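You operate a simulated robot arm through the tools that you are given. There is no shell and no other tool. Be economical: measure what you need, move in short steps, check, and stop when the job is done.

The job below is to be done with a simulated robot arm. You get a single attempt, and the scene is never put back.

Task
Stack the three flowered bowls from the rack in the cream drawer.
Fine: one inside another; shut the drawer.

The check looks at the end state, three seconds after you hand in, the way a careful person would. Anything else that was tipped, shoved, dropped, spilled or broken makes it a failure.

Robot
A 6-joint arm with a two-finger parallel gripper, fixed in place. Base frame: the origin is at the foot of the arm, x ahead of it, y to its left, z up. Lengths are in m, angles in degrees, forces in N, time in s.
With the tool pointing down near the work surface it reaches from about 0.36 to 0.82 m from the base axis. Its first joint turns from -166.0 to 166.0 degrees. Payload 3.91 kg.
Tool frame: the origin (TCP) lies between the finger pads and is the grasp point; the fingertips stand 0.03 m ahead of it; z points along the fingers, y is the line along which they close. The gripper opens to 0.11 m. The fingers are 0.02 m wide and 0.01 m thick; the gripper's body (0.048 by 0.112 m) begins 0.055 m behind the TCP.
Orientation is that of the tool frame in the base frame, as [roll, pitch, yaw] about the fixed x, y, z axes, in that order (R = Rz(yaw) Ry(pitch) Rx(roll)). With the fingers straight down and closing along the base's y, the tool's x points along the base's -x, its y along +y and its z along -z.

Tools
- The arm moves only by the tool servo_tool. Its argument "deltas" is one flat list of numbers, 7 for each row, row after row: the shift along the tool's x, y, z in m, then the turn, a rotation vector about the tool's x, y, z in degrees, then the closure in counts, from 0 (fully open) to 255 (shut). In form: [dx, dy, dz, ax, ay, az, gripper, dx, dy, dz, ax, ay, az, gripper, ...]. A call has 1 to 20 rows; each row is the pose to reach, as a shift and turn from the pose commanded when the call began, along the tool's axes at that moment. Each row takes 0.2 s and may step no farther than 0.05 m and 8.6 degrees from the row before; otherwise, or with a gripper value out of range, the whole call is refused. Where a pose cannot be reached the arm comes as near as it can. A force on the tool above 90 N (or 10 N above the force at the start of the call, whichever is more), or a blocked arm, ends the call early, and 0.2 s more pass. The fingers move at their own pace (about 0.045 m/s each) and stop on an object; they squeeze with about 30 N. The grip force told is the motor's: it shows also when the fingers shut on nothing. Time passes only in rows, and 0.2 s behind the last, so rows that repeat a pose let the fingers close. The reply holds the time, the measured pose of the TCP, the force on the tool along the base axes, the opening and the grip force, in the units named above and with some noise.
- Cameras (640 x 400 px; columns grow to the right, rows downward): "scene" is fixed at [0.3995, -0.5, 1.6176]; the picture's right is [1.00, 0.04, 0.00], its down [0.02, -0.43, -0.90] and it looks along [-0.04, 0.90, -0.43] (base axes); focal length 376 px, centre (320, 200). "wrist" rides on the gripper at [0.077, 0.007, -0.115] in the tool frame; the picture's right is [-0.09, 1.00, 0.00], its down [-0.80, -0.07, -0.59] and it looks along [-0.59, -0.05, 0.80] (tool axes); focal length 270 px, centre (320, 200). There is no depth. A picture from a camera that has moved, and an enlarged one, comes with that camera's place and axes in the base frame and with its lens.
- capture(camera): a new picture of that camera. The clock stands still meanwhile.
- slide_trunk(by): slides the trunk up (or, below 0, down) by that many m; the arm rides with it, the base frame stays. It gives what a move gives, with no picture.
- close_up(camera, box): a new picture of the part [left, top, right, bottom] of that camera's present view, enlarged. The clock stands still meanwhile.
- job_done(): hands the job in; it is judged then, once.

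Work in short steps. Places have to be worked out from the pictures, the camera data and where the tool is seen: move nearer, look again, correct. Check each grasp and each placing, and mend what went wrong. You have 120 turns and 64 pictures in all, those below and enlarged ones among them. Open the gripper and draw the arm clear of the work before you hand the job in, unless the task says otherwise; then end with one line.

The tools are called after "Emit:" as name(argument=value, ...) on one line, values as JSON. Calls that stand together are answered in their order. servo_tool: Moves the arm, as the interface text tells. Its arguments: {"type":"object","properties":{"deltas":{"type":"array"}},"required":["deltas"]} The other tools are called the same way: slide_trunk (by) slides the trunk up or down; capture (camera) takes a picture; close_up (camera, box) takes an enlarged picture of a part of a camera's view; job_done () hands the job in.

At the start:

```text
time: 0.0
tcp_pos: [0.3736, 0.3642, 1.2154]
orientation: [-180.0, -0.1, -179.9]
contact_force: [0.2, -1.1, -0.4]
grip_width: 0.1102
finger_force: 0.0
trunk travel left (down, up): [-0.575, 0.035]
```

scene: 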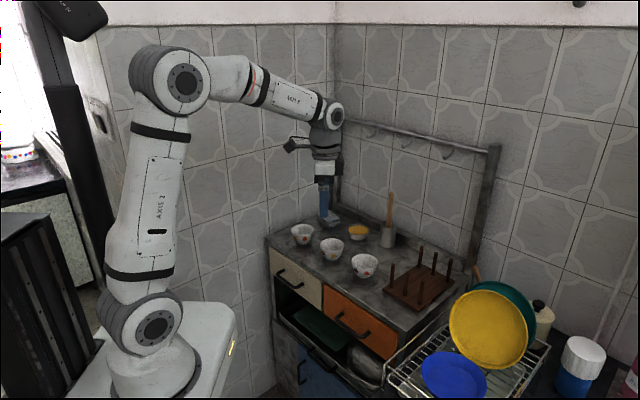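
wrist: 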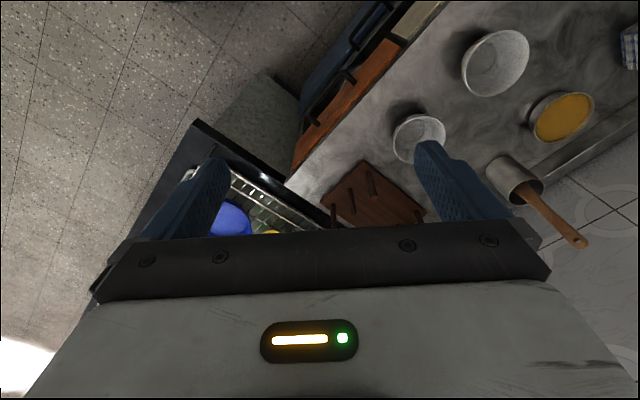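

I'll enlarge the scene view around the work surface to identify bowls, rack and drawer.

Emit:
close_up(camera="scene", box=[250, 180, 410, 280])

Emit:
close_up(camera="scene", box=[250, 220, 570, 400])

```text
4.00 times, centred on (330, 230) of scene
camera zoom: at [0.3995, -0.5, 1.6176], right [1.0, 0.04, 0.0], down [0.02, -0.43, -0.9], along [-0.04, 0.9, -0.43], focal length 1504 px, centre (280, 80)
```

zoom: 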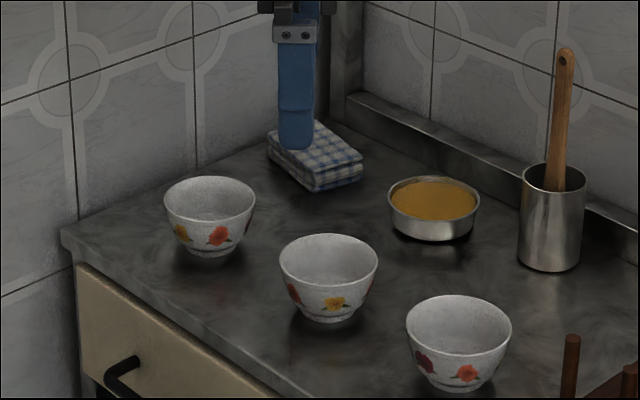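

```text
2.00 times, centred on (410, 310) of scene
camera zoom: at [0.3995, -0.5, 1.6176], right [1.0, 0.04, 0.0], down [0.02, -0.43, -0.9], along [-0.04, 0.9, -0.43], focal length 752 px, centre (140, -20)
```

zoom: 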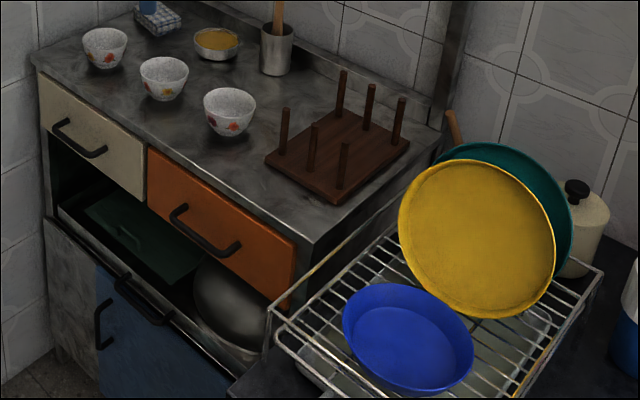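

The bowls stand on the counter (about (0.28,0.71), (0.39,0.61), (0.50,0.52)); the cabinet is turned about 45°, its front normal n≈(0.73,0.68). I move over the front of the cream drawer, yawed so the wrist camera faces it.

Emit:
servo_tool(deltas=[0.033, 0.02, 0.016, 0, 0, -6.1, 0, 0.067, 0.041, 0.033, 0, 0, -12.3, 0, 0.1, 0.061, 0.049, 0, 0, -18.4, 0, 0.134, 0.082, 0.066, 0, 0, -24.6, 0, 0.167, 0.102, 0.082, 0, 0, -30.7, 0, 0.2, 0.123, 0.099, 0, 0, -36.9, 0, 0.234, 0.143, 0.115, 0, 0, -43, 0, 0.234, 0.143, 0.115, 0, 0, -43, 0])

Emit:
capture(camera="wrist")

Emit:
capture(camera="scene")

```text
time: 1.8
tcp_pos: [0.1403, 0.5068, 1.1]
orientation: [180.0, 0.0, -137.0]
contact_force: [-0.3, 0.2, -0.8]
grip_width: 0.1099
finger_force: 0.0
trunk travel left (down, up): [-0.575, 0.035]
```

```text
59 pictures are left
camera wrist: at [0.0781, 0.4584, 1.2156], right [-0.62, 0.79, 0.0], down [0.63, 0.49, 0.59], along [0.47, 0.37, -0.8], focal length 270 px, centre (320, 200)
```

wrist: 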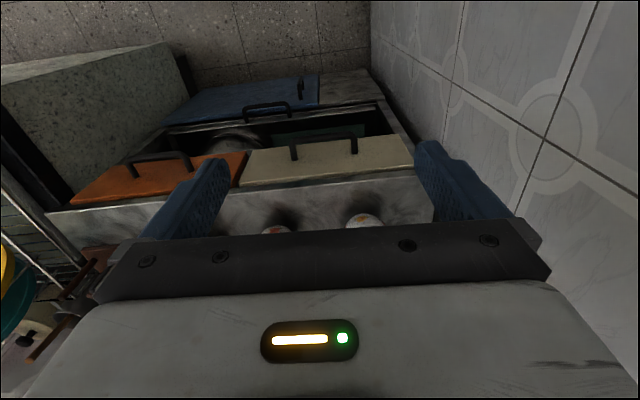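

```text
58 pictures are left
```

scene: 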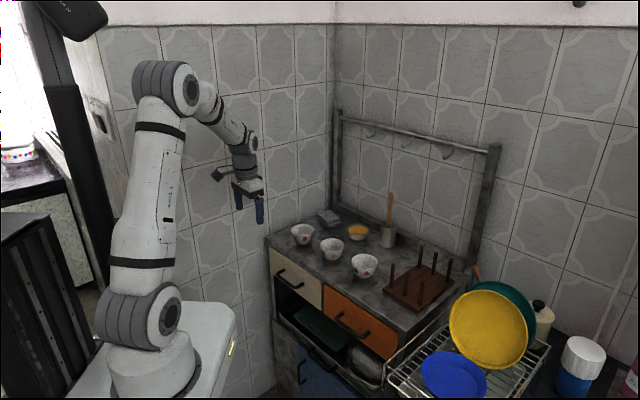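

The front face is near n·p≈0.61 with n≈(0.707,0.707), and the cream handle bar is about (0.235,0.584,0.785). I need its stand-off more exactly, so I zoom in on it from both cameras.

Emit:
close_up(camera="wrist", box=[240, 100, 400, 200])

Emit:
close_up(camera="scene", box=[260, 230, 340, 280])

```text
4.00 times, centred on (320, 150) of wrist
camera zoom: at [0.0781, 0.4584, 1.2156], right [-0.62, 0.79, 0.0], down [0.63, 0.49, 0.59], along [0.47, 0.37, -0.8], focal length 1081 px, centre (320, 400)
```

zoom: 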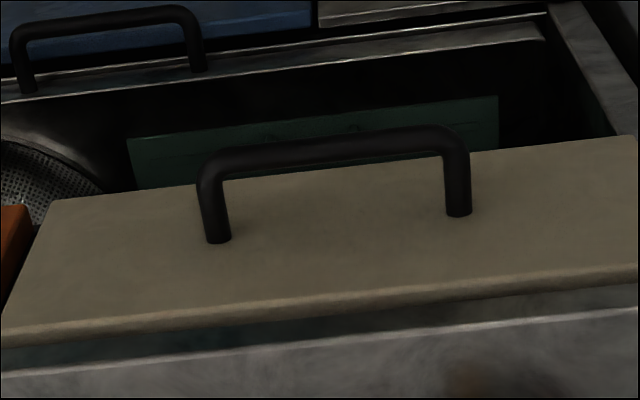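

```text
8.00 times, centred on (300, 255) of scene
camera zoom: at [0.3995, -0.5, 1.6176], right [1.0, 0.04, 0.0], down [0.02, -0.43, -0.9], along [-0.04, 0.9, -0.43], focal length 3008 px, centre (480, -240)
```

zoom: 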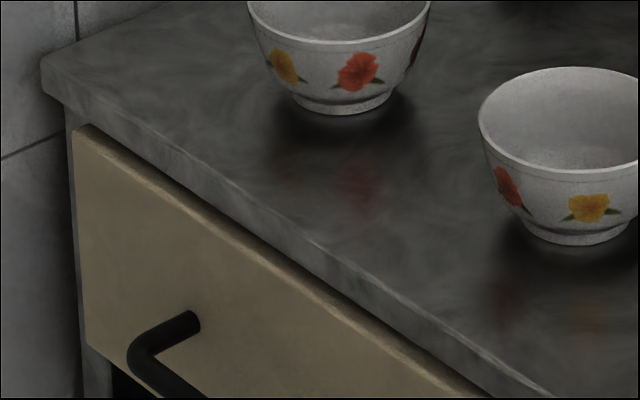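

The bar stands about 36 mm off the front (gap ~30 mm) at z≈0.786. I turn the tool so the fingers close across the bar, with the camera on the free right side.

Emit:
servo_tool(deltas=[-0.005, -0.001, 0.005, 0, 0, -8.4, 185, -0.01, -0.001, 0.009, 0, 0, -16.8, 185, -0.015, -0.002, 0.014, 0, 0, -25.2, 185, -0.02, -0.003, 0.018, 0, 0, -33.6, 185, -0.025, -0.004, 0.023, 0, 0, -42, 185, -0.03, -0.004, 0.028, 0, 0, -50.4, 185, -0.035, -0.005, 0.032, 0, 0, -58.8, 185, -0.04, -0.006, 0.037, 0, 0, -67.2, 185, -0.045, -0.006, 0.042, 0, 0, -75.6, 185, -0.05, -0.007, 0.046, 0, 0, -84, 185, -0.055, -0.008, 0.05, 0, 0, -92, 185, -0.055, -0.008, 0.05, 0, 0, -92, 185])

```text
time: 4.4
tcp_pos: [0.1852, 0.538, 1.0505]
orientation: [180.0, 0.0, -45.0]
contact_force: [0.2, -0.7, 0.6]
grip_width: 0.0303
finger_force: 0.0
trunk travel left (down, up): [-0.575, 0.035]
```

Now tilt 25° about the tool x and descend to the pre-grasp pose above the handle, then look.

Emit:
servo_tool(deltas=[0, 0, 0.035, 6.25, 0, 0, 185, 0, 0, 0.07, 12.5, 0, 0, 185, 0, 0, 0.105, 18.75, 0, 0, 185, 0, 0, 0.14, 25, 0, 0, 185, 0, 0, 0.14, 25, 0, 0, 185])

Emit:
capture(camera="wrist")

Emit:
close_up(camera="scene", box=[200, 180, 360, 280])

```text
time: 5.6
tcp_pos: [0.1856, 0.5367, 0.911]
orientation: [-154.9, 0.0, -45.0]
contact_force: [0.4, 0.7, -0.5]
grip_width: 0.0302
finger_force: 0.1
trunk travel left (down, up): [-0.575, 0.035]
```

```text
55 pictures are left
camera wrist: at [0.2009, 0.4445, 1.0115], right [-0.7, -0.58, -0.42], down [-0.7, 0.43, 0.57], along [-0.15, 0.69, -0.71], focal length 270 px, centre (320, 200)
```

wrist: 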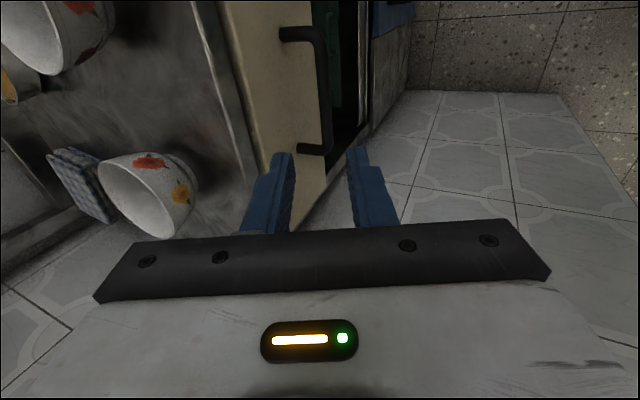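

```text
4.00 times, centred on (280, 230) of scene
camera zoom: at [0.3995, -0.5, 1.6176], right [1.0, 0.04, 0.0], down [0.02, -0.43, -0.9], along [-0.04, 0.9, -0.43], focal length 1504 px, centre (480, 80)
```

zoom: 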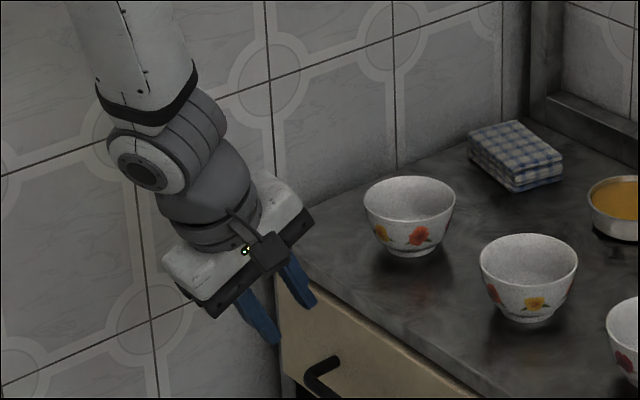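

Bar appears lined up between the fingers, ~0.14 m ahead along the tool axis. I advance 0.085 and look again.

Emit:
servo_tool(deltas=[0, 0, 0.0425, 0, 0, 0, 185, 0, 0, 0.085, 0, 0, 0, 185, 0, 0, 0.085, 0, 0, 0, 185])

Emit:
capture(camera="wrist")

Emit:
close_up(camera="scene", box=[220, 210, 340, 290])

```text
time: 6.4
tcp_pos: [0.2106, 0.5629, 0.8341]
orientation: [-155.0, 0.1, -45.1]
contact_force: [-0.7, -0.2, -0.4]
grip_width: 0.0304
finger_force: 0.0
trunk travel left (down, up): [-0.575, 0.035]
```

```text
53 pictures are left
camera wrist: at [0.2271, 0.469, 0.9343], right [-0.7, -0.58, -0.42], down [-0.7, 0.43, 0.57], along [-0.15, 0.69, -0.71], focal length 270 px, centre (320, 200)
```

wrist: 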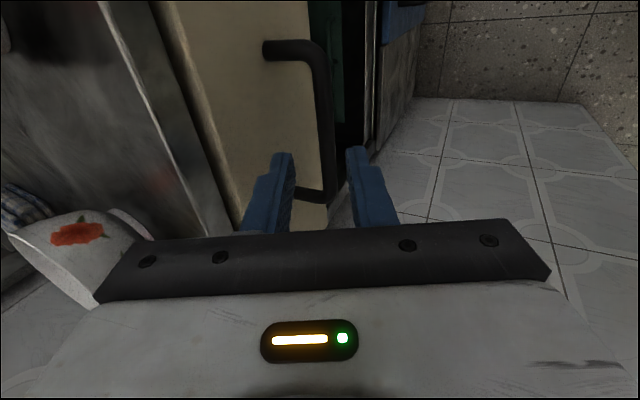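

```text
5.00 times, centred on (280, 250) of scene
camera zoom: at [0.3995, -0.5, 1.6176], right [1.0, 0.04, 0.0], down [0.02, -0.43, -0.9], along [-0.04, 0.9, -0.43], focal length 1880 px, centre (520, -50)
```

zoom: 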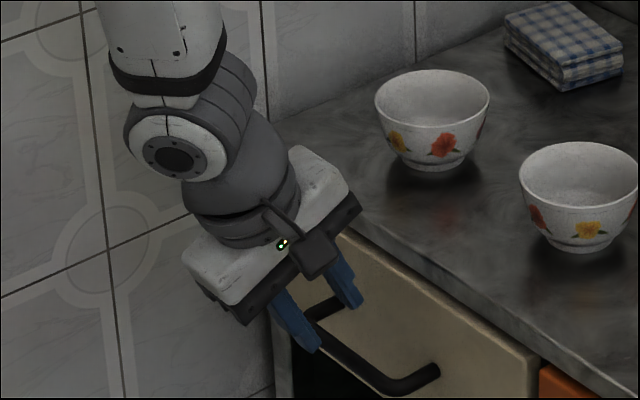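

The bar lies between the fingers, slightly toward the outer one. I shift 5 mm outward and advance 0.044, then check.

Emit:
servo_tool(deltas=[0.004, 0.005, 0.015, 0, 0, 0, 185, 0.004, 0.005, 0.03, 0, 0, 0, 185, 0.004, 0.005, 0.044, 0, 0, 0, 185, 0.004, 0.005, 0.044, 0, 0, 0, 185])

Emit:
capture(camera="wrist")

Emit:
close_up(camera="scene", box=[240, 230, 320, 280])

```text
time: 7.4
tcp_pos: [0.2249, 0.5706, 0.7914]
orientation: [-155.0, 0.0, -45.0]
contact_force: [0.7, 0.5, 0.2]
grip_width: 0.0301
finger_force: 0.1
trunk travel left (down, up): [-0.575, 0.035]
```

```text
51 pictures are left
camera wrist: at [0.2395, 0.4767, 0.8929], right [-0.7, -0.58, -0.42], down [-0.7, 0.43, 0.57], along [-0.14, 0.69, -0.71], focal length 270 px, centre (320, 200)
```

wrist: 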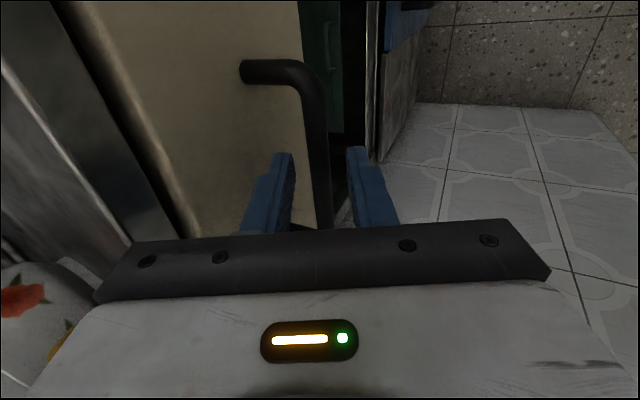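

```text
8.00 times, centred on (280, 255) of scene
camera zoom: at [0.3995, -0.5, 1.6176], right [1.0, 0.04, 0.0], down [0.02, -0.43, -0.9], along [-0.04, 0.9, -0.43], focal length 3008 px, centre (640, -240)
```

zoom: 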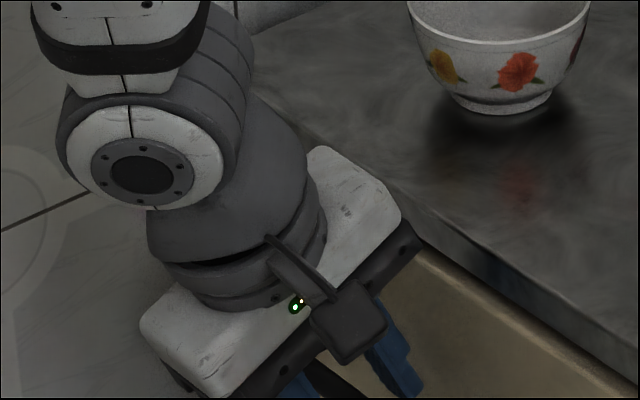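

The bar is visually between the fingers and nothing touched. I close on it.

Emit:
servo_tool(deltas=[0, 0, 0, 0, 0, 0, 255, 0, 0, 0, 0, 0, 0, 255, 0, 0, 0, 0, 0, 0, 255, 0, 0, 0, 0, 0, 0, 255])

```text
time: 8.4
tcp_pos: [0.2263, 0.5701, 0.7925]
orientation: [-155.1, 0.0, -45.1]
contact_force: [1.2, 1.9, 2.5]
grip_width: 0.0118
finger_force: 45.0
trunk travel left (down, up): [-0.575, 0.035]
```

The grip closed on the 12 mm bar. I pull straight out along −n by 0.12 m.

Emit:
servo_tool(deltas=[0, 0.018, -0.0085, 0, 0, 0, 255, 0, 0.0362, -0.0169, 0, 0, 0, 255, 0, 0.0544, -0.0254, 0, 0, 0, 255, 0, 0.0725, -0.0338, 0, 0, 0, 255, 0, 0.0906, -0.0423, 0, 0, 0, 255, 0, 0.1087, -0.0507, 0, 0, 0, 255, 0, 0.1087, -0.0507, 0, 0, 0, 255])

Emit:
capture(camera="scene")

```text
time: 10.0
tcp_pos: [0.14, 0.4851, 0.7915]
orientation: [-154.9, 0.1, -45.1]
contact_force: [4.3, -4.7, 16.7]
grip_width: 0.0117
finger_force: 45.3
trunk travel left (down, up): [-0.575, 0.035]
```

```text
49 pictures are left
```

scene: 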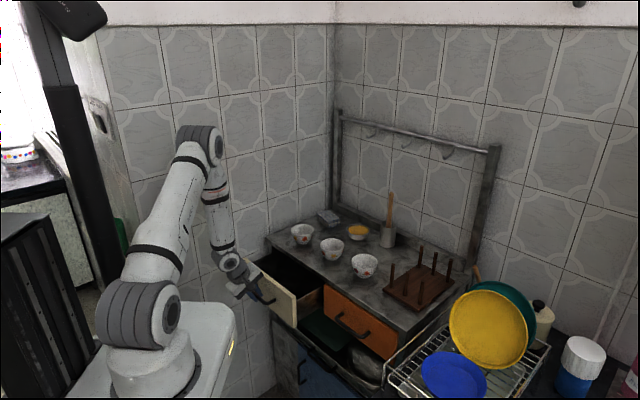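

Opened ~0.12 m without resistance. I pull a further 0.09 m.

Emit:
servo_tool(deltas=[0, 0.018, -0.0085, 0, 0, 0, 255, 0, 0.0362, -0.0169, 0, 0, 0, 255, 0, 0.0544, -0.0254, 0, 0, 0, 255, 0, 0.0725, -0.0338, 0, 0, 0, 255, 0, 0.0815, -0.038, 0, 0, 0, 255, 0, 0.0815, -0.038, 0, 0, 0, 255])

Emit:
close_up(camera="scene", box=[200, 200, 400, 325])

```text
time: 11.4
tcp_pos: [0.0762, 0.4209, 0.7911]
orientation: [-155.0, 0.0, -45.0]
contact_force: [2.7, -3.8, 16.1]
grip_width: 0.0117
finger_force: 45.5
trunk travel left (down, up): [-0.575, 0.035]
```

```text
3.20 times, centred on (300, 262) of scene
camera zoom: at [0.3995, -0.5, 1.6176], right [1.0, 0.04, 0.0], down [0.02, -0.43, -0.9], along [-0.04, 0.9, -0.43], focal length 1203 px, centre (384, 0)
```

zoom: 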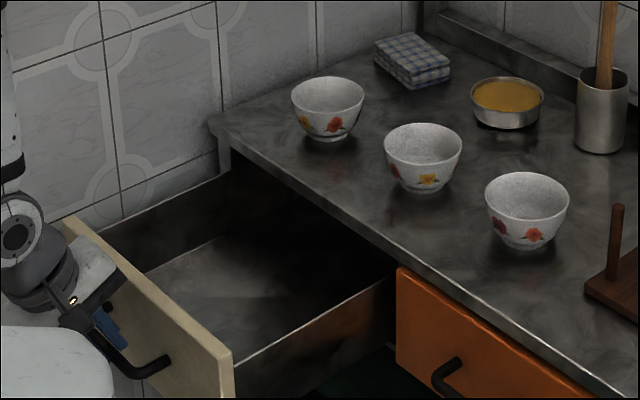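

The drawer is open ~0.21 m and empty. I release and back off along the tool axis.

Emit:
servo_tool(deltas=[0, 0, 0, 0, 0, 0, 185, 0, 0, 0, 0, 0, 0, 185, 0, 0, -0.03, 0, 0, 0, 185, 0, 0, -0.07, 0, 0, 0, 185, 0, 0, -0.11, 0, 0, 0, 185, 0, 0, -0.11, 0, 0, 0, 185])

```text
time: 12.8
tcp_pos: [0.0422, 0.3891, 0.8921]
orientation: [-155.0, 0.0, -45.0]
contact_force: [0.3, 0.7, -1.0]
grip_width: 0.0304
finger_force: 0.0
trunk travel left (down, up): [-0.575, 0.035]
```

Now lift 0.2 m and level the tool back to pointing straight down.

Emit:
servo_tool(deltas=[0, -0.017, -0.036, -5, 0, 0, 100, 0, -0.034, -0.072, -10, 0, 0, 0, 0, -0.051, -0.109, -15, 0, 0, 0, 0, -0.068, -0.145, -20, 0, 0, 0, 0, -0.0845, -0.181, -25, 0, 0, 0, 0, -0.0845, -0.181, -25, 0, 0, 0])

```text
time: 14.2
tcp_pos: [0.0416, 0.3905, 1.0908]
orientation: [179.8, -0.2, -45.0]
contact_force: [-0.2, 0.0, -0.6]
grip_width: 0.1099
finger_force: 0.1
trunk travel left (down, up): [-0.575, 0.035]
```

Rotate back so the camera faces the counter and move over to see bowls 1 and 2 from close.

Emit:
servo_tool(deltas=[0.001, -0.0246, 0.0045, 0, 0, 8.2, 0, 0.003, -0.0493, 0.009, 0, 0, 16.4, 0, 0.004, -0.0739, 0.0136, 0, 0, 24.5, 0, 0.006, -0.0985, 0.018, 0, 0, 32.7, 0, 0.007, -0.123, 0.0227, 0, 0, 40.9, 0, 0.009, -0.148, 0.027, 0, 0, 49.1, 0, 0.01, -0.172, 0.032, 0, 0, 57.3, 0, 0.012, -0.197, 0.036, 0, 0, 65.5, 0, 0.013, -0.222, 0.041, 0, 0, 73.6, 0, 0.015, -0.246, 0.045, 0, 0, 81.8, 0, 0.0163, -0.271, 0.05, 0, 0, 90, 0, 0.0163, -0.271, 0.05, 0, 0, 90, 0])

Emit:
capture(camera="wrist")

```text
time: 16.8
tcp_pos: [0.2472, 0.5701, 1.0403]
orientation: [180.0, 0.0, -135.0]
contact_force: [-0.5, -0.5, 1.2]
grip_width: 0.1099
finger_force: 0.0
trunk travel left (down, up): [-0.575, 0.035]
```

```text
47 pictures are left
camera wrist: at [0.1863, 0.5201, 1.1555], right [-0.64, 0.77, 0.0], down [0.62, 0.52, 0.59], along [0.46, 0.38, -0.8], focal length 270 px, centre (320, 200)
```

wrist: 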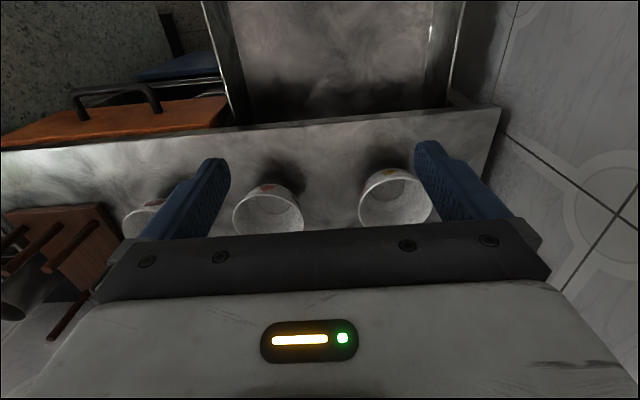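

Drawer and bowls are in view. Bowl 1's rim centre comes out at about (0.270,0.699), rim ⌀≈0.084. I move above it and check alignment.

Emit:
servo_tool(deltas=[-0.036, 0.0247, 0.0, 0, 0, 0, 0, -0.072, 0.049, 0.02, 0, 0, 0, 0, -0.108, 0.0742, 0.05, 0, 0, 0, 0, -0.108, 0.0742, 0.05, 0, 0, 0, 0])

Emit:
capture(camera="wrist")

Emit:
close_up(camera="scene", box=[220, 170, 380, 270])

```text
refused: row 3 steps farther than a row can; nothing moved
```

```text
46 pictures are left
camera wrist: at [0.1863, 0.5201, 1.1555], right [-0.64, 0.77, 0.0], down [0.62, 0.52, 0.59], along [0.46, 0.38, -0.8], focal length 270 px, centre (320, 200)
```

wrist: 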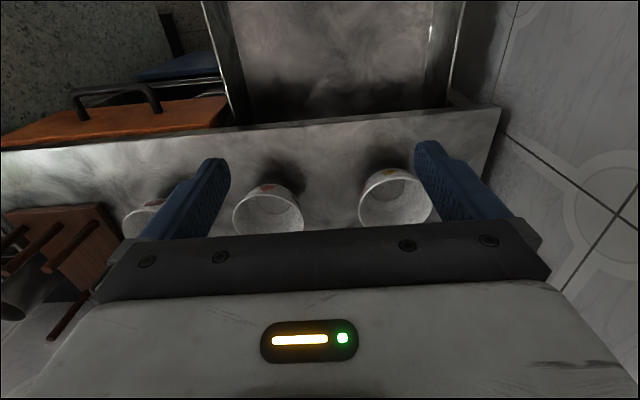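

```text
4.00 times, centred on (300, 220) of scene
camera zoom: at [0.3995, -0.5, 1.6176], right [1.0, 0.04, 0.0], down [0.02, -0.43, -0.9], along [-0.04, 0.9, -0.43], focal length 1504 px, centre (400, 120)
```

zoom: 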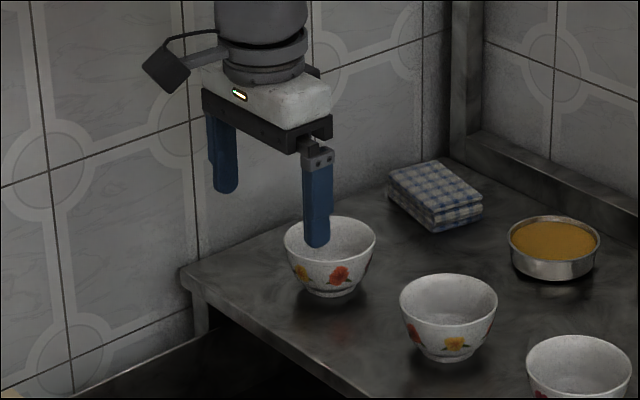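

The step was too long in one row, so nothing moved. I repeat it with finer rows.

Emit:
servo_tool(deltas=[-0.027, 0.0186, 0.0, 0, 0, 0, 0, -0.054, 0.037, 0.0, 0, 0, 0, 0, -0.081, 0.0557, 0.015, 0, 0, 0, 0, -0.108, 0.0742, 0.035, 0, 0, 0, 0, -0.108, 0.0742, 0.05, 0, 0, 0, 0, -0.108, 0.0742, 0.05, 0, 0, 0, 0])

Emit:
capture(camera="wrist")

```text
time: 18.2
tcp_pos: [0.27, 0.6973, 0.9901]
orientation: [-179.9, 0.0, -135.0]
contact_force: [0.6, -0.5, 0.7]
grip_width: 0.1102
finger_force: 0.2
trunk travel left (down, up): [-0.575, 0.035]
```

```text
44 pictures are left
camera wrist: at [0.2102, 0.6481, 1.1047], right [-0.64, 0.77, 0.0], down [0.62, 0.52, 0.59], along [0.46, 0.38, -0.8], focal length 270 px, centre (320, 200)
```

wrist: 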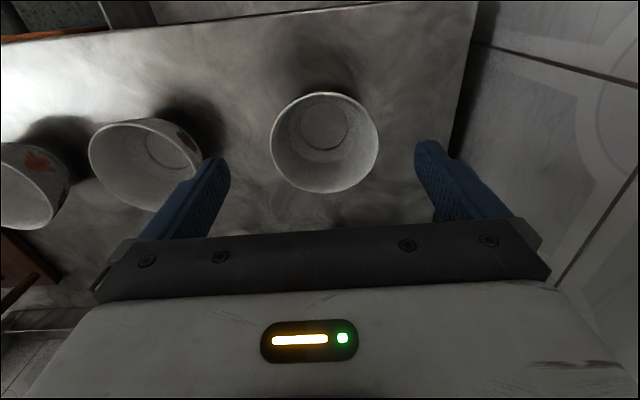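

Triangulating gives bowl 1's rim centre ≈(0.281,0.711), rim z≈0.895, ⌀≈0.09. I shift 18 mm along n and lower so the tips reach ~15 mm below the rim, then look.

Emit:
servo_tool(deltas=[-0.018, 0.0025, 0.0, 0, 0, 0, 0, -0.018, 0.0025, 0.04, 0, 0, 0, 0, -0.018, 0.0025, 0.065, 0, 0, 0, 0, -0.018, 0.0025, 0.08, 0, 0, 0, 0, -0.018, 0.0025, 0.08, 0, 0, 0, 0])

Emit:
capture(camera="wrist")

Emit:
close_up(camera="scene", box=[260, 200, 340, 250])

```text
time: 19.4
tcp_pos: [0.2817, 0.7121, 0.9103]
orientation: [-179.9, 0.1, -135.0]
contact_force: [-0.1, -0.3, 0.0]
grip_width: 0.1098
finger_force: 0.1
trunk travel left (down, up): [-0.575, 0.035]
```

```text
43 pictures are left
camera wrist: at [0.2208, 0.6623, 1.025], right [-0.64, 0.77, 0.0], down [0.62, 0.52, 0.59], along [0.46, 0.38, -0.8], focal length 270 px, centre (320, 200)
```

wrist: 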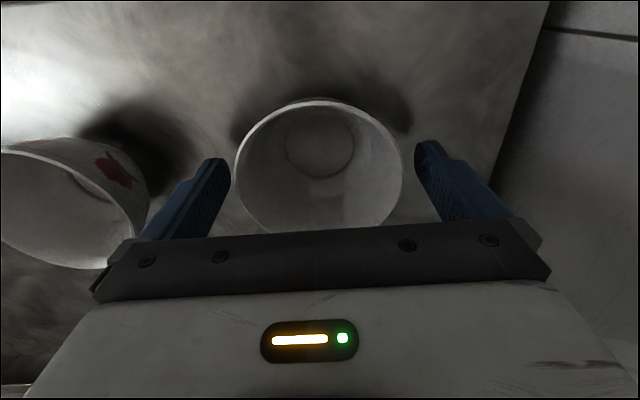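

```text
8.00 times, centred on (300, 225) of scene
camera zoom: at [0.3995, -0.5, 1.6176], right [1.0, 0.04, 0.0], down [0.02, -0.43, -0.9], along [-0.04, 0.9, -0.43], focal length 3008 px, centre (480, 0)
```

zoom: 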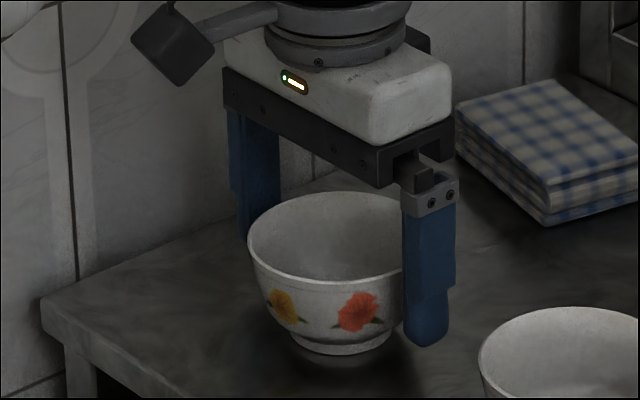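

Bowl is centred between the fingers, tips ~20 mm below the rim. I close the gripper gently and check the width.

Emit:
servo_tool(deltas=[0, 0, 0, 0, 0, 0, 255, 0, 0, 0, 0, 0, 0, 255, 0, 0, 0, 0, 0, 0, 255, 0, 0, 0, 0, 0, 0, 255])

```text
time: 20.4
tcp_pos: [0.2814, 0.7122, 0.9104]
orientation: [180.0, 0.0, -135.0]
contact_force: [0.1, 0.0, 0.9]
grip_width: 0.0845
finger_force: 29.8
trunk travel left (down, up): [-0.575, 0.035]
```

Held at 84.5 mm. I lift 0.12 m and verify.

Emit:
servo_tool(deltas=[0, 0, -0.02, 0, 0, 0, 255, 0, 0, -0.05, 0, 0, 0, 255, 0, 0, -0.085, 0, 0, 0, 255, 0, 0, -0.12, 0, 0, 0, 255, 0, 0, -0.12, 0, 0, 0, 255])

Emit:
close_up(camera="scene", box=[200, 170, 360, 270])

Emit:
capture(camera="wrist")

```text
time: 21.6
tcp_pos: [0.2802, 0.7125, 1.0311]
orientation: [180.0, 0.0, -135.0]
contact_force: [-0.2, 0.1, -1.4]
grip_width: 0.0845
finger_force: 30.0
trunk travel left (down, up): [-0.575, 0.035]
```

```text
4.00 times, centred on (280, 220) of scene
camera zoom: at [0.3995, -0.5, 1.6176], right [1.0, 0.04, 0.0], down [0.02, -0.43, -0.9], along [-0.04, 0.9, -0.43], focal length 1504 px, centre (480, 120)
```

zoom: 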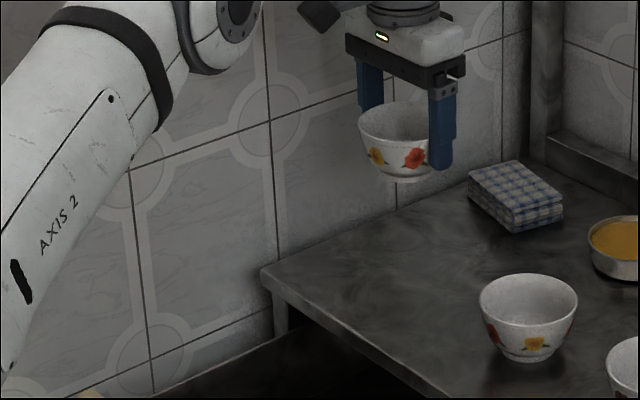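

```text
40 pictures are left
camera wrist: at [0.2198, 0.6625, 1.1456], right [-0.64, 0.77, 0.0], down [0.62, 0.52, 0.59], along [0.46, 0.38, -0.8], focal length 270 px, centre (320, 200)
```

wrist: 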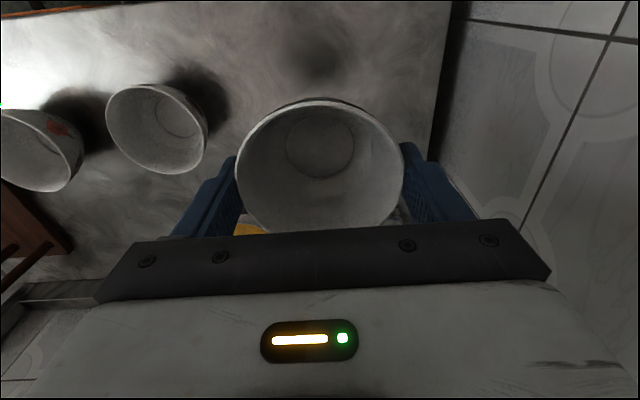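

Bowl 1 is held level. I carry it over the open drawer, at about n=0.50, e=−0.255, i.e. (0.173,0.534).

Emit:
servo_tool(deltas=[0.04, -0.01, 0, 0, 0, 0, 255, 0.08, -0.02, 0, 0, 0, 0, 255, 0.12, -0.03, 0, 0, 0, 0, 255, 0.16, -0.04, 0, 0, 0, 0, 255, 0.202, -0.0505, 0, 0, 0, 0, 255, 0.202, -0.0505, 0, 0, 0, 0, 255])

Emit:
capture(camera="wrist")

Emit:
close_up(camera="scene", box=[200, 200, 400, 325])

```text
time: 23.0
tcp_pos: [0.1741, 0.5322, 1.0301]
orientation: [-180.0, -0.1, -135.0]
contact_force: [-0.5, 0.8, -1.1]
grip_width: 0.0843
finger_force: 30.1
trunk travel left (down, up): [-0.575, 0.035]
```

```text
39 pictures are left
camera wrist: at [0.1138, 0.483, 1.1449], right [-0.64, 0.77, 0.0], down [0.62, 0.52, 0.59], along [0.46, 0.38, -0.8], focal length 270 px, centre (320, 200)
```

wrist: 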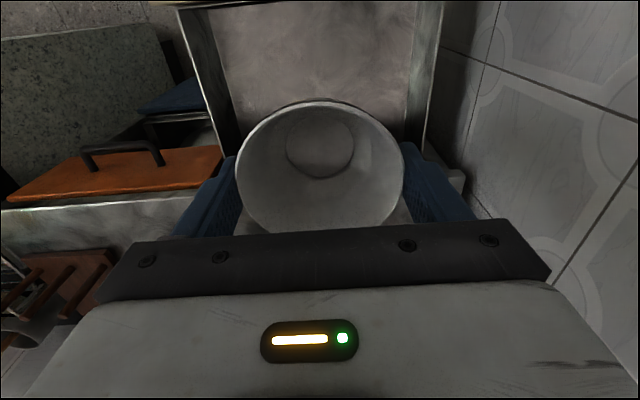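

```text
3.20 times, centred on (300, 262) of scene
camera zoom: at [0.3995, -0.5, 1.6176], right [1.0, 0.04, 0.0], down [0.02, -0.43, -0.9], along [-0.04, 0.9, -0.43], focal length 1203 px, centre (384, 0)
```

zoom: 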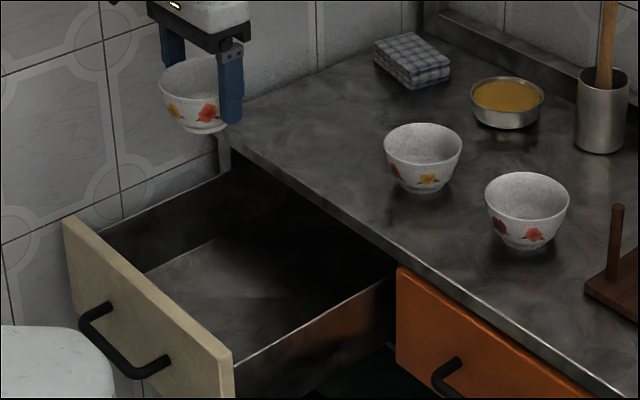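

Over the drawer with clearance on all sides. I lower to z≈0.83 and watch the force.

Emit:
servo_tool(deltas=[0, 0, 0.04, 0, 0, 0, 255, 0, 0, 0.08, 0, 0, 0, 255, 0, 0, 0.12, 0, 0, 0, 255, 0, 0, 0.16, 0, 0, 0, 255, 0, 0, 0.19, 0, 0, 0, 255, 0, 0, 0.2, 0, 0, 0, 255, 0, 0, 0.2, 0, 0, 0, 255])

Emit:
close_up(camera="scene", box=[200, 200, 400, 325])

```text
time: 24.6
tcp_pos: [0.1738, 0.5338, 0.8306]
orientation: [-179.9, 0.1, -135.1]
contact_force: [-0.1, -0.1, 0.2]
grip_width: 0.0844
finger_force: 29.3
trunk travel left (down, up): [-0.575, 0.035]
```

```text
3.20 times, centred on (300, 262) of scene
camera zoom: at [0.3995, -0.5, 1.6176], right [1.0, 0.04, 0.0], down [0.02, -0.43, -0.9], along [-0.04, 0.9, -0.43], focal length 1203 px, centre (384, 0)
```

zoom: 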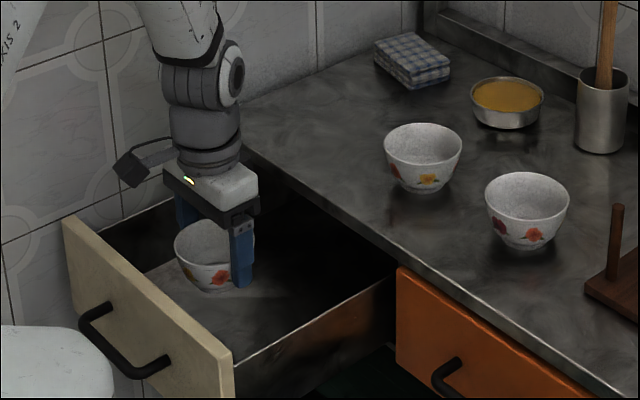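

No contact yet; the foot is close to the floor. I lower in small steps, reading the force.

Emit:
servo_tool(deltas=[0, 0, 0.005, 0, 0, 0, 255, 0, 0, 0.01, 0, 0, 0, 255, 0, 0, 0.015, 0, 0, 0, 255, 0, 0, 0.015, 0, 0, 0, 255])

Emit:
servo_tool(deltas=[0, 0, 0.003, 0, 0, 0, 255, 0, 0, 0.006, 0, 0, 0, 255, 0, 0, 0.006, 0, 0, 0, 255])

```text
time: 25.6
tcp_pos: [0.1739, 0.5338, 0.8155]
orientation: [180.0, 0.0, -135.0]
contact_force: [-0.3, 0.0, 0.0]
grip_width: 0.0846
finger_force: 29.8
trunk travel left (down, up): [-0.575, 0.035]
```

```text
time: 26.4
tcp_pos: [0.1735, 0.5351, 0.8092]
orientation: [-180.0, -0.1, -135.0]
contact_force: [-0.1, 0.2, 0.3]
grip_width: 0.0844
finger_force: 30.1
trunk travel left (down, up): [-0.575, 0.035]
```

Still free. Continue down in small steps.

Emit:
servo_tool(deltas=[0, 0, 0.003, 0, 0, 0, 255, 0, 0, 0.006, 0, 0, 0, 255, 0, 0, 0.006, 0, 0, 0, 255])

Emit:
servo_tool(deltas=[0, 0, 0.003, 0, 0, 0, 255, 0, 0, 0.005, 0, 0, 0, 255, 0, 0, 0.005, 0, 0, 0, 255])

Emit:
close_up(camera="scene", box=[220, 240, 340, 315])

```text
time: 27.2
tcp_pos: [0.1737, 0.5337, 0.8043]
orientation: [180.0, 0.0, -134.9]
contact_force: [1.1, -0.3, -1.0]
grip_width: 0.0844
finger_force: 30.1
trunk travel left (down, up): [-0.575, 0.035]
```

```text
time: 28.0
tcp_pos: [0.1739, 0.5323, 0.7975]
orientation: [180.0, 0.0, -135.0]
contact_force: [0.2, 0.4, -0.6]
grip_width: 0.084
finger_force: 30.1
trunk travel left (down, up): [-0.575, 0.035]
```

```text
5.33 times, centred on (280, 278) of scene
camera zoom: at [0.3995, -0.5, 1.6176], right [1.0, 0.04, 0.0], down [0.02, -0.43, -0.9], along [-0.04, 0.9, -0.43], focal length 2005 px, centre (533, -213)
```

zoom: 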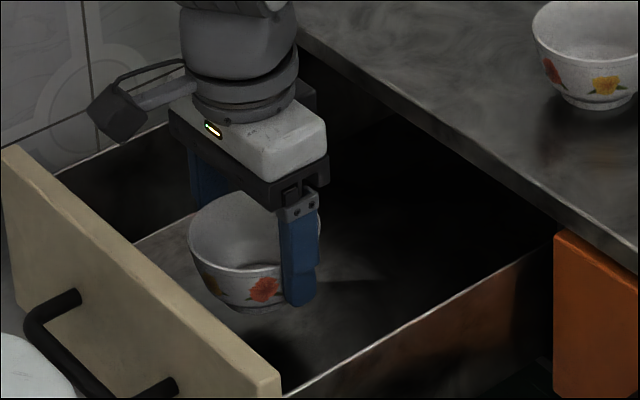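

Still no contact force. Lower further by 6 mm.

Emit:
servo_tool(deltas=[0, 0, 0.003, 0, 0, 0, 255, 0, 0, 0.006, 0, 0, 0, 255, 0, 0, 0.006, 0, 0, 0, 255])

```text
time: 28.8
tcp_pos: [0.1732, 0.5348, 0.794]
orientation: [-180.0, 0.0, -135.1]
contact_force: [-0.7, 0.3, -0.4]
grip_width: 0.0842
finger_force: 30.6
trunk travel left (down, up): [-0.575, 0.035]
```

Emit:
servo_tool(deltas=[0, 0, 0.003, 0, 0, 0, 255, 0, 0, 0.006, 0, 0, 0, 255, 0, 0, 0.006, 0, 0, 0, 255])

```text
time: 29.6
tcp_pos: [0.1748, 0.534, 0.7872]
orientation: [-179.9, 0.1, -135.0]
contact_force: [-0.2, -0.4, -0.7]
grip_width: 0.0844
finger_force: 29.7
trunk travel left (down, up): [-0.575, 0.035]
```

No contact yet (forces at noise level). I keep lowering in 6 mm increments.

Emit:
servo_tool(deltas=[0, 0, 0.003, 0, 0, 0, 255, 0, 0, 0.006, 0, 0, 0, 255, 0, 0, 0.006, 0, 0, 0, 255])

Emit:
close_up(camera="scene", box=[240, 250, 300, 290])

```text
time: 30.4
tcp_pos: [0.174, 0.5341, 0.7813]
orientation: [180.0, 0.0, -135.0]
contact_force: [0.1, -0.1, 0.1]
grip_width: 0.0843
finger_force: 30.4
trunk travel left (down, up): [-0.575, 0.035]
```

```text
10.00 times, centred on (270, 270) of scene
camera zoom: at [0.3995, -0.5, 1.6176], right [1.0, 0.04, 0.0], down [0.02, -0.43, -0.9], along [-0.04, 0.9, -0.43], focal length 3760 px, centre (820, -500)
```

zoom: 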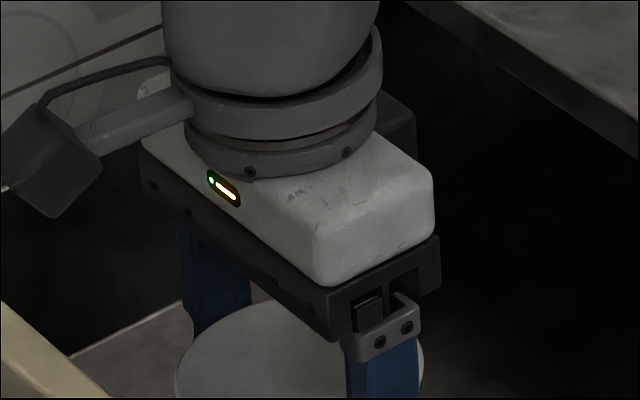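

The crop missed the bowl foot; I look lower.

Emit:
close_up(camera="scene", box=[230, 265, 310, 315])

```text
8.00 times, centred on (270, 290) of scene
camera zoom: at [0.3995, -0.5, 1.6176], right [1.0, 0.04, 0.0], down [0.02, -0.43, -0.9], along [-0.04, 0.9, -0.43], focal length 3008 px, centre (720, -520)
```

zoom: 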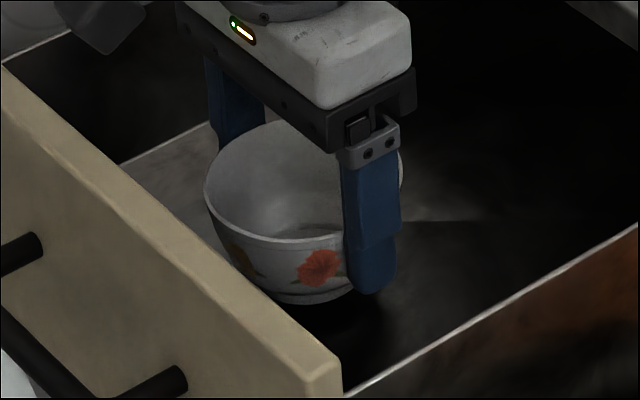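

The foot still hovers above the drawer floor. Continue down 10 mm in small rows.

Emit:
servo_tool(deltas=[0, 0, 0.003, 0, 0, 0, 255, 0, 0, 0.006, 0, 0, 0, 255, 0, 0, 0.009, 0, 0, 0, 255, 0, 0, 0.009, 0, 0, 0, 255])

```text
time: 31.4
tcp_pos: [0.1735, 0.5339, 0.771]
orientation: [-180.0, 0.0, -135.0]
contact_force: [-0.2, 0.0, -0.2]
grip_width: 0.0846
finger_force: 29.7
trunk travel left (down, up): [-0.575, 0.035]
```

Emit:
servo_tool(deltas=[0, 0, 0.003, 0, 0, 0, 255, 0, 0, 0.006, 0, 0, 0, 255, 0, 0, 0.006, 0, 0, 0, 255])

Emit:
close_up(camera="scene", box=[230, 265, 310, 315])

```text
time: 32.2
tcp_pos: [0.1737, 0.5338, 0.7681]
orientation: [179.9, 0.0, -135.0]
contact_force: [2.4, -0.6, 29.8]
grip_width: 0.0842
finger_force: 30.1
trunk travel left (down, up): [-0.575, 0.035]
```

```text
8.00 times, centred on (270, 290) of scene
camera zoom: at [0.3995, -0.5, 1.6176], right [1.0, 0.04, 0.0], down [0.02, -0.43, -0.9], along [-0.04, 0.9, -0.43], focal length 3008 px, centre (720, -520)
```

zoom: 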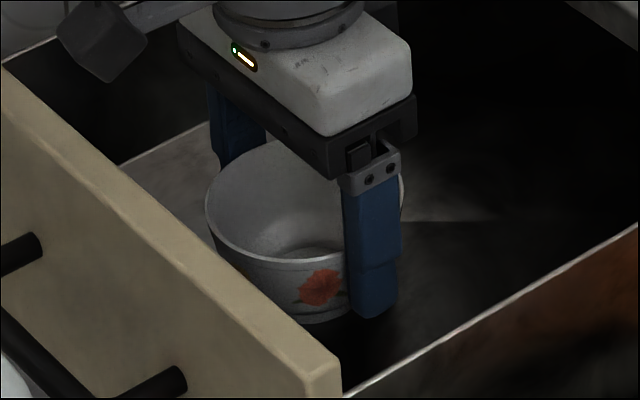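

Contact with the floor at TCP z≈0.769. I ease up 1 mm, open, and rise out.

Emit:
servo_tool(deltas=[0, 0, -0.001, 0, 0, 0, 200, 0, 0, -0.001, 0, 0, 0, 0, 0, 0, -0.001, 0, 0, 0, 0, 0, 0, -0.001, 0, 0, 0, 0, 0, 0, -0.03, 0, 0, 0, 0, 0, 0, -0.07, 0, 0, 0, 0, 0, 0, -0.12, 0, 0, 0, 0, 0, 0, -0.165, 0, 0, 0, 0, 0, 0, -0.21, 0, 0, 0, 0, 0, 0, -0.25, 0, 0, 0, 0, 0, 0, -0.25, 0, 0, 0, 0])

Emit:
capture(camera="wrist")

```text
time: 34.6
tcp_pos: [0.1731, 0.5335, 1.0175]
orientation: [-179.9, 0.1, -135.0]
contact_force: [-0.1, 0.0, 0.7]
grip_width: 0.1103
finger_force: 0.1
trunk travel left (down, up): [-0.575, 0.035]
```

```text
32 pictures are left
camera wrist: at [0.1137, 0.4843, 1.1317], right [-0.64, 0.77, 0.0], down [0.62, 0.52, 0.59], along [0.46, 0.38, -0.8], focal length 270 px, centre (320, 200)
```

wrist: 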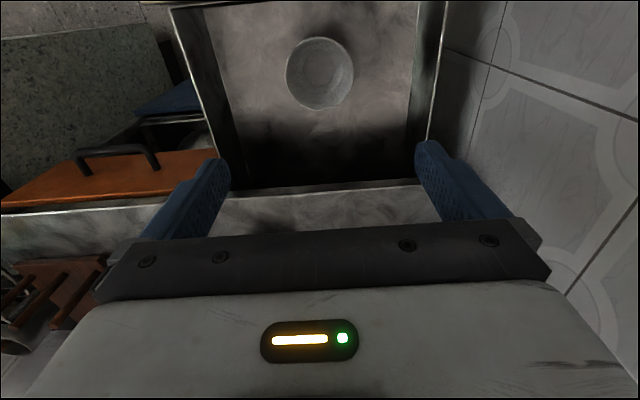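

Bowl 1 sits upright at the drawer centre. Bowl 2 is about (0.394,0.606); I move above it and check.

Emit:
servo_tool(deltas=[-0.0347, -0.0174, 0, 0, 0, 0, 0, -0.0693, -0.0348, 0, 0, 0, 0, 0, -0.104, -0.0521, 0, 0, 0, 0, 0, -0.1387, -0.0695, 0.008, 0, 0, 0, 0, -0.1733, -0.0869, 0.018, 0, 0, 0, 0, -0.208, -0.1043, 0.0275, 0, 0, 0, 0, -0.208, -0.1043, 0.0275, 0, 0, 0, 0])

Emit:
capture(camera="wrist")

```text
time: 36.2
tcp_pos: [0.3965, 0.6082, 0.9883]
orientation: [180.0, 0.0, -135.0]
contact_force: [0.4, 0.3, 0.2]
grip_width: 0.1098
finger_force: 0.0
trunk travel left (down, up): [-0.575, 0.035]
```

```text
31 pictures are left
camera wrist: at [0.3352, 0.5573, 1.1033], right [-0.64, 0.77, 0.0], down [0.62, 0.52, 0.59], along [0.46, 0.38, -0.8], focal length 270 px, centre (320, 200)
```

wrist: 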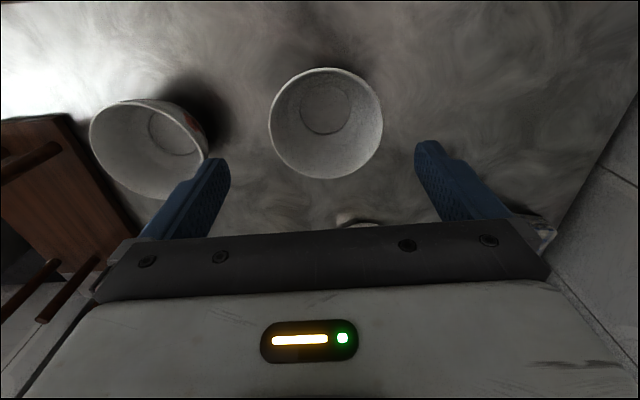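

Bowl 2 is nearly centred. I adjust 1–3 mm and lower to TCP z≈0.918 (shallower grip, tips clear of the lower bowl when nesting).

Emit:
servo_tool(deltas=[-0.001, 0.003, 0.03, 0, 0, 0, 0, -0.001, 0.003, 0.055, 0, 0, 0, 0, -0.001, 0.003, 0.07, 0, 0, 0, 0, -0.001, 0.003, 0.07, 0, 0, 0, 0])

Emit:
capture(camera="wrist")

Emit:
close_up(camera="scene", box=[290, 220, 370, 270])

```text
time: 37.2
tcp_pos: [0.3941, 0.6103, 0.9181]
orientation: [-179.9, 0.0, -134.9]
contact_force: [0.6, 0.0, 0.3]
grip_width: 0.1103
finger_force: 0.0
trunk travel left (down, up): [-0.575, 0.035]
```

```text
30 pictures are left
camera wrist: at [0.3335, 0.5602, 1.0332], right [-0.64, 0.77, 0.0], down [0.62, 0.52, 0.59], along [0.46, 0.38, -0.8], focal length 270 px, centre (320, 200)
```

wrist: 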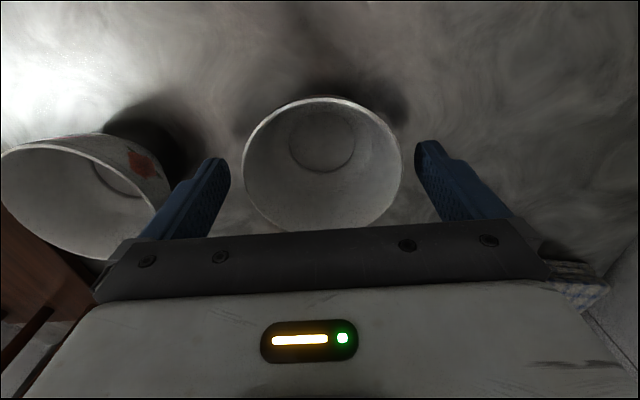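

```text
8.00 times, centred on (330, 245) of scene
camera zoom: at [0.3995, -0.5, 1.6176], right [1.0, 0.04, 0.0], down [0.02, -0.43, -0.9], along [-0.04, 0.9, -0.43], focal length 3008 px, centre (240, -160)
```

zoom: 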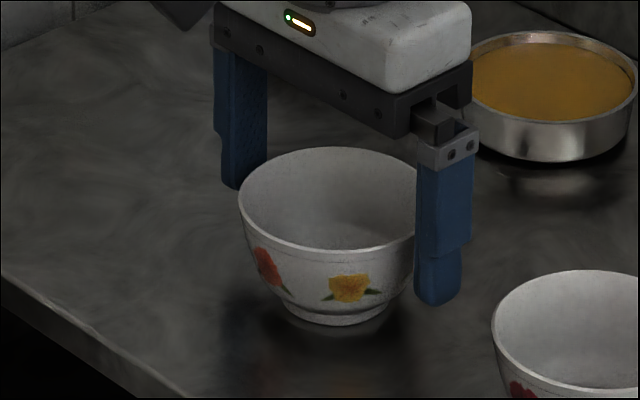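

Projected rim edge matches a centred bowl (expected row ~95, seen 97). I close the gripper and lift.

Emit:
servo_tool(deltas=[0, 0, 0, 0, 0, 0, 255, 0, 0, 0, 0, 0, 0, 255, 0, 0, 0, 0, 0, 0, 255, 0, 0, 0, 0, 0, 0, 255, 0, 0, -0.015, 0, 0, 0, 255, 0, 0, -0.045, 0, 0, 0, 255, 0, 0, -0.08, 0, 0, 0, 255, 0, 0, -0.11, 0, 0, 0, 255, 0, 0, -0.11, 0, 0, 0, 255])

Emit:
capture(camera="wrist")

```text
time: 39.2
tcp_pos: [0.3919, 0.6099, 1.0287]
orientation: [-180.0, -0.1, -135.0]
contact_force: [0.2, 0.5, -1.1]
grip_width: 0.0847
finger_force: 30.0
trunk travel left (down, up): [-0.575, 0.035]
```

```text
28 pictures are left
camera wrist: at [0.3332, 0.5599, 1.1432], right [-0.64, 0.77, 0.0], down [0.62, 0.52, 0.59], along [0.46, 0.38, -0.8], focal length 270 px, centre (320, 200)
```

wrist: 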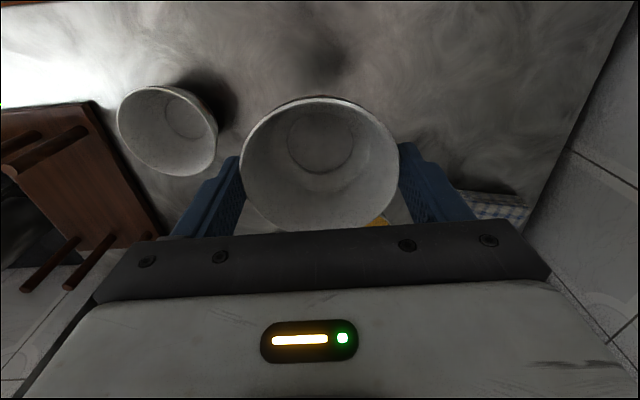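

Bowl 2 held. I return by the exact inverse of my moves to be over bowl 1, then descend to z≈0.90 and check the alignment.

Emit:
servo_tool(deltas=[0.0348, 0.0169, 0, 0, 0, 0, 255, 0.0697, 0.0338, 0, 0, 0, 0, 255, 0.1045, 0.0507, 0, 0, 0, 0, 255, 0.1393, 0.0675, 0, 0, 0, 0, 255, 0.1742, 0.0844, 0, 0, 0, 0, 255, 0.209, 0.1013, 0, 0, 0, 0, 255, 0.209, 0.1013, 0.04, 0, 0, 0, 255, 0.209, 0.1013, 0.08, 0, 0, 0, 255, 0.209, 0.1013, 0.12, 0, 0, 0, 255, 0.209, 0.1013, 0.12, 0, 0, 0, 255])

Emit:
capture(camera="wrist")

Emit:
close_up(camera="scene", box=[220, 230, 316, 290])

```text
time: 41.4
tcp_pos: [0.1728, 0.5343, 0.9074]
orientation: [-180.0, 0.0, -134.9]
contact_force: [0.4, -0.9, -0.9]
grip_width: 0.0844
finger_force: 30.1
trunk travel left (down, up): [-0.575, 0.035]
```

```text
27 pictures are left
camera wrist: at [0.1139, 0.4839, 1.022], right [-0.64, 0.77, 0.0], down [0.62, 0.52, 0.59], along [0.46, 0.38, -0.8], focal length 270 px, centre (320, 200)
```

wrist: 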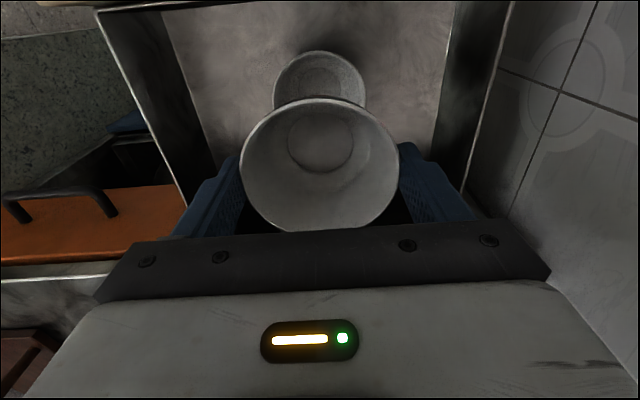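

```text
6.67 times, centred on (268, 260) of scene
camera zoom: at [0.3995, -0.5, 1.6176], right [1.0, 0.04, 0.0], down [0.02, -0.43, -0.9], along [-0.04, 0.9, -0.43], focal length 2506 px, centre (667, -200)
```

zoom: 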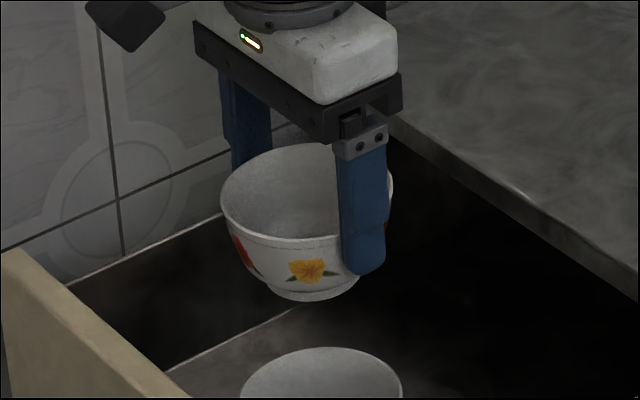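

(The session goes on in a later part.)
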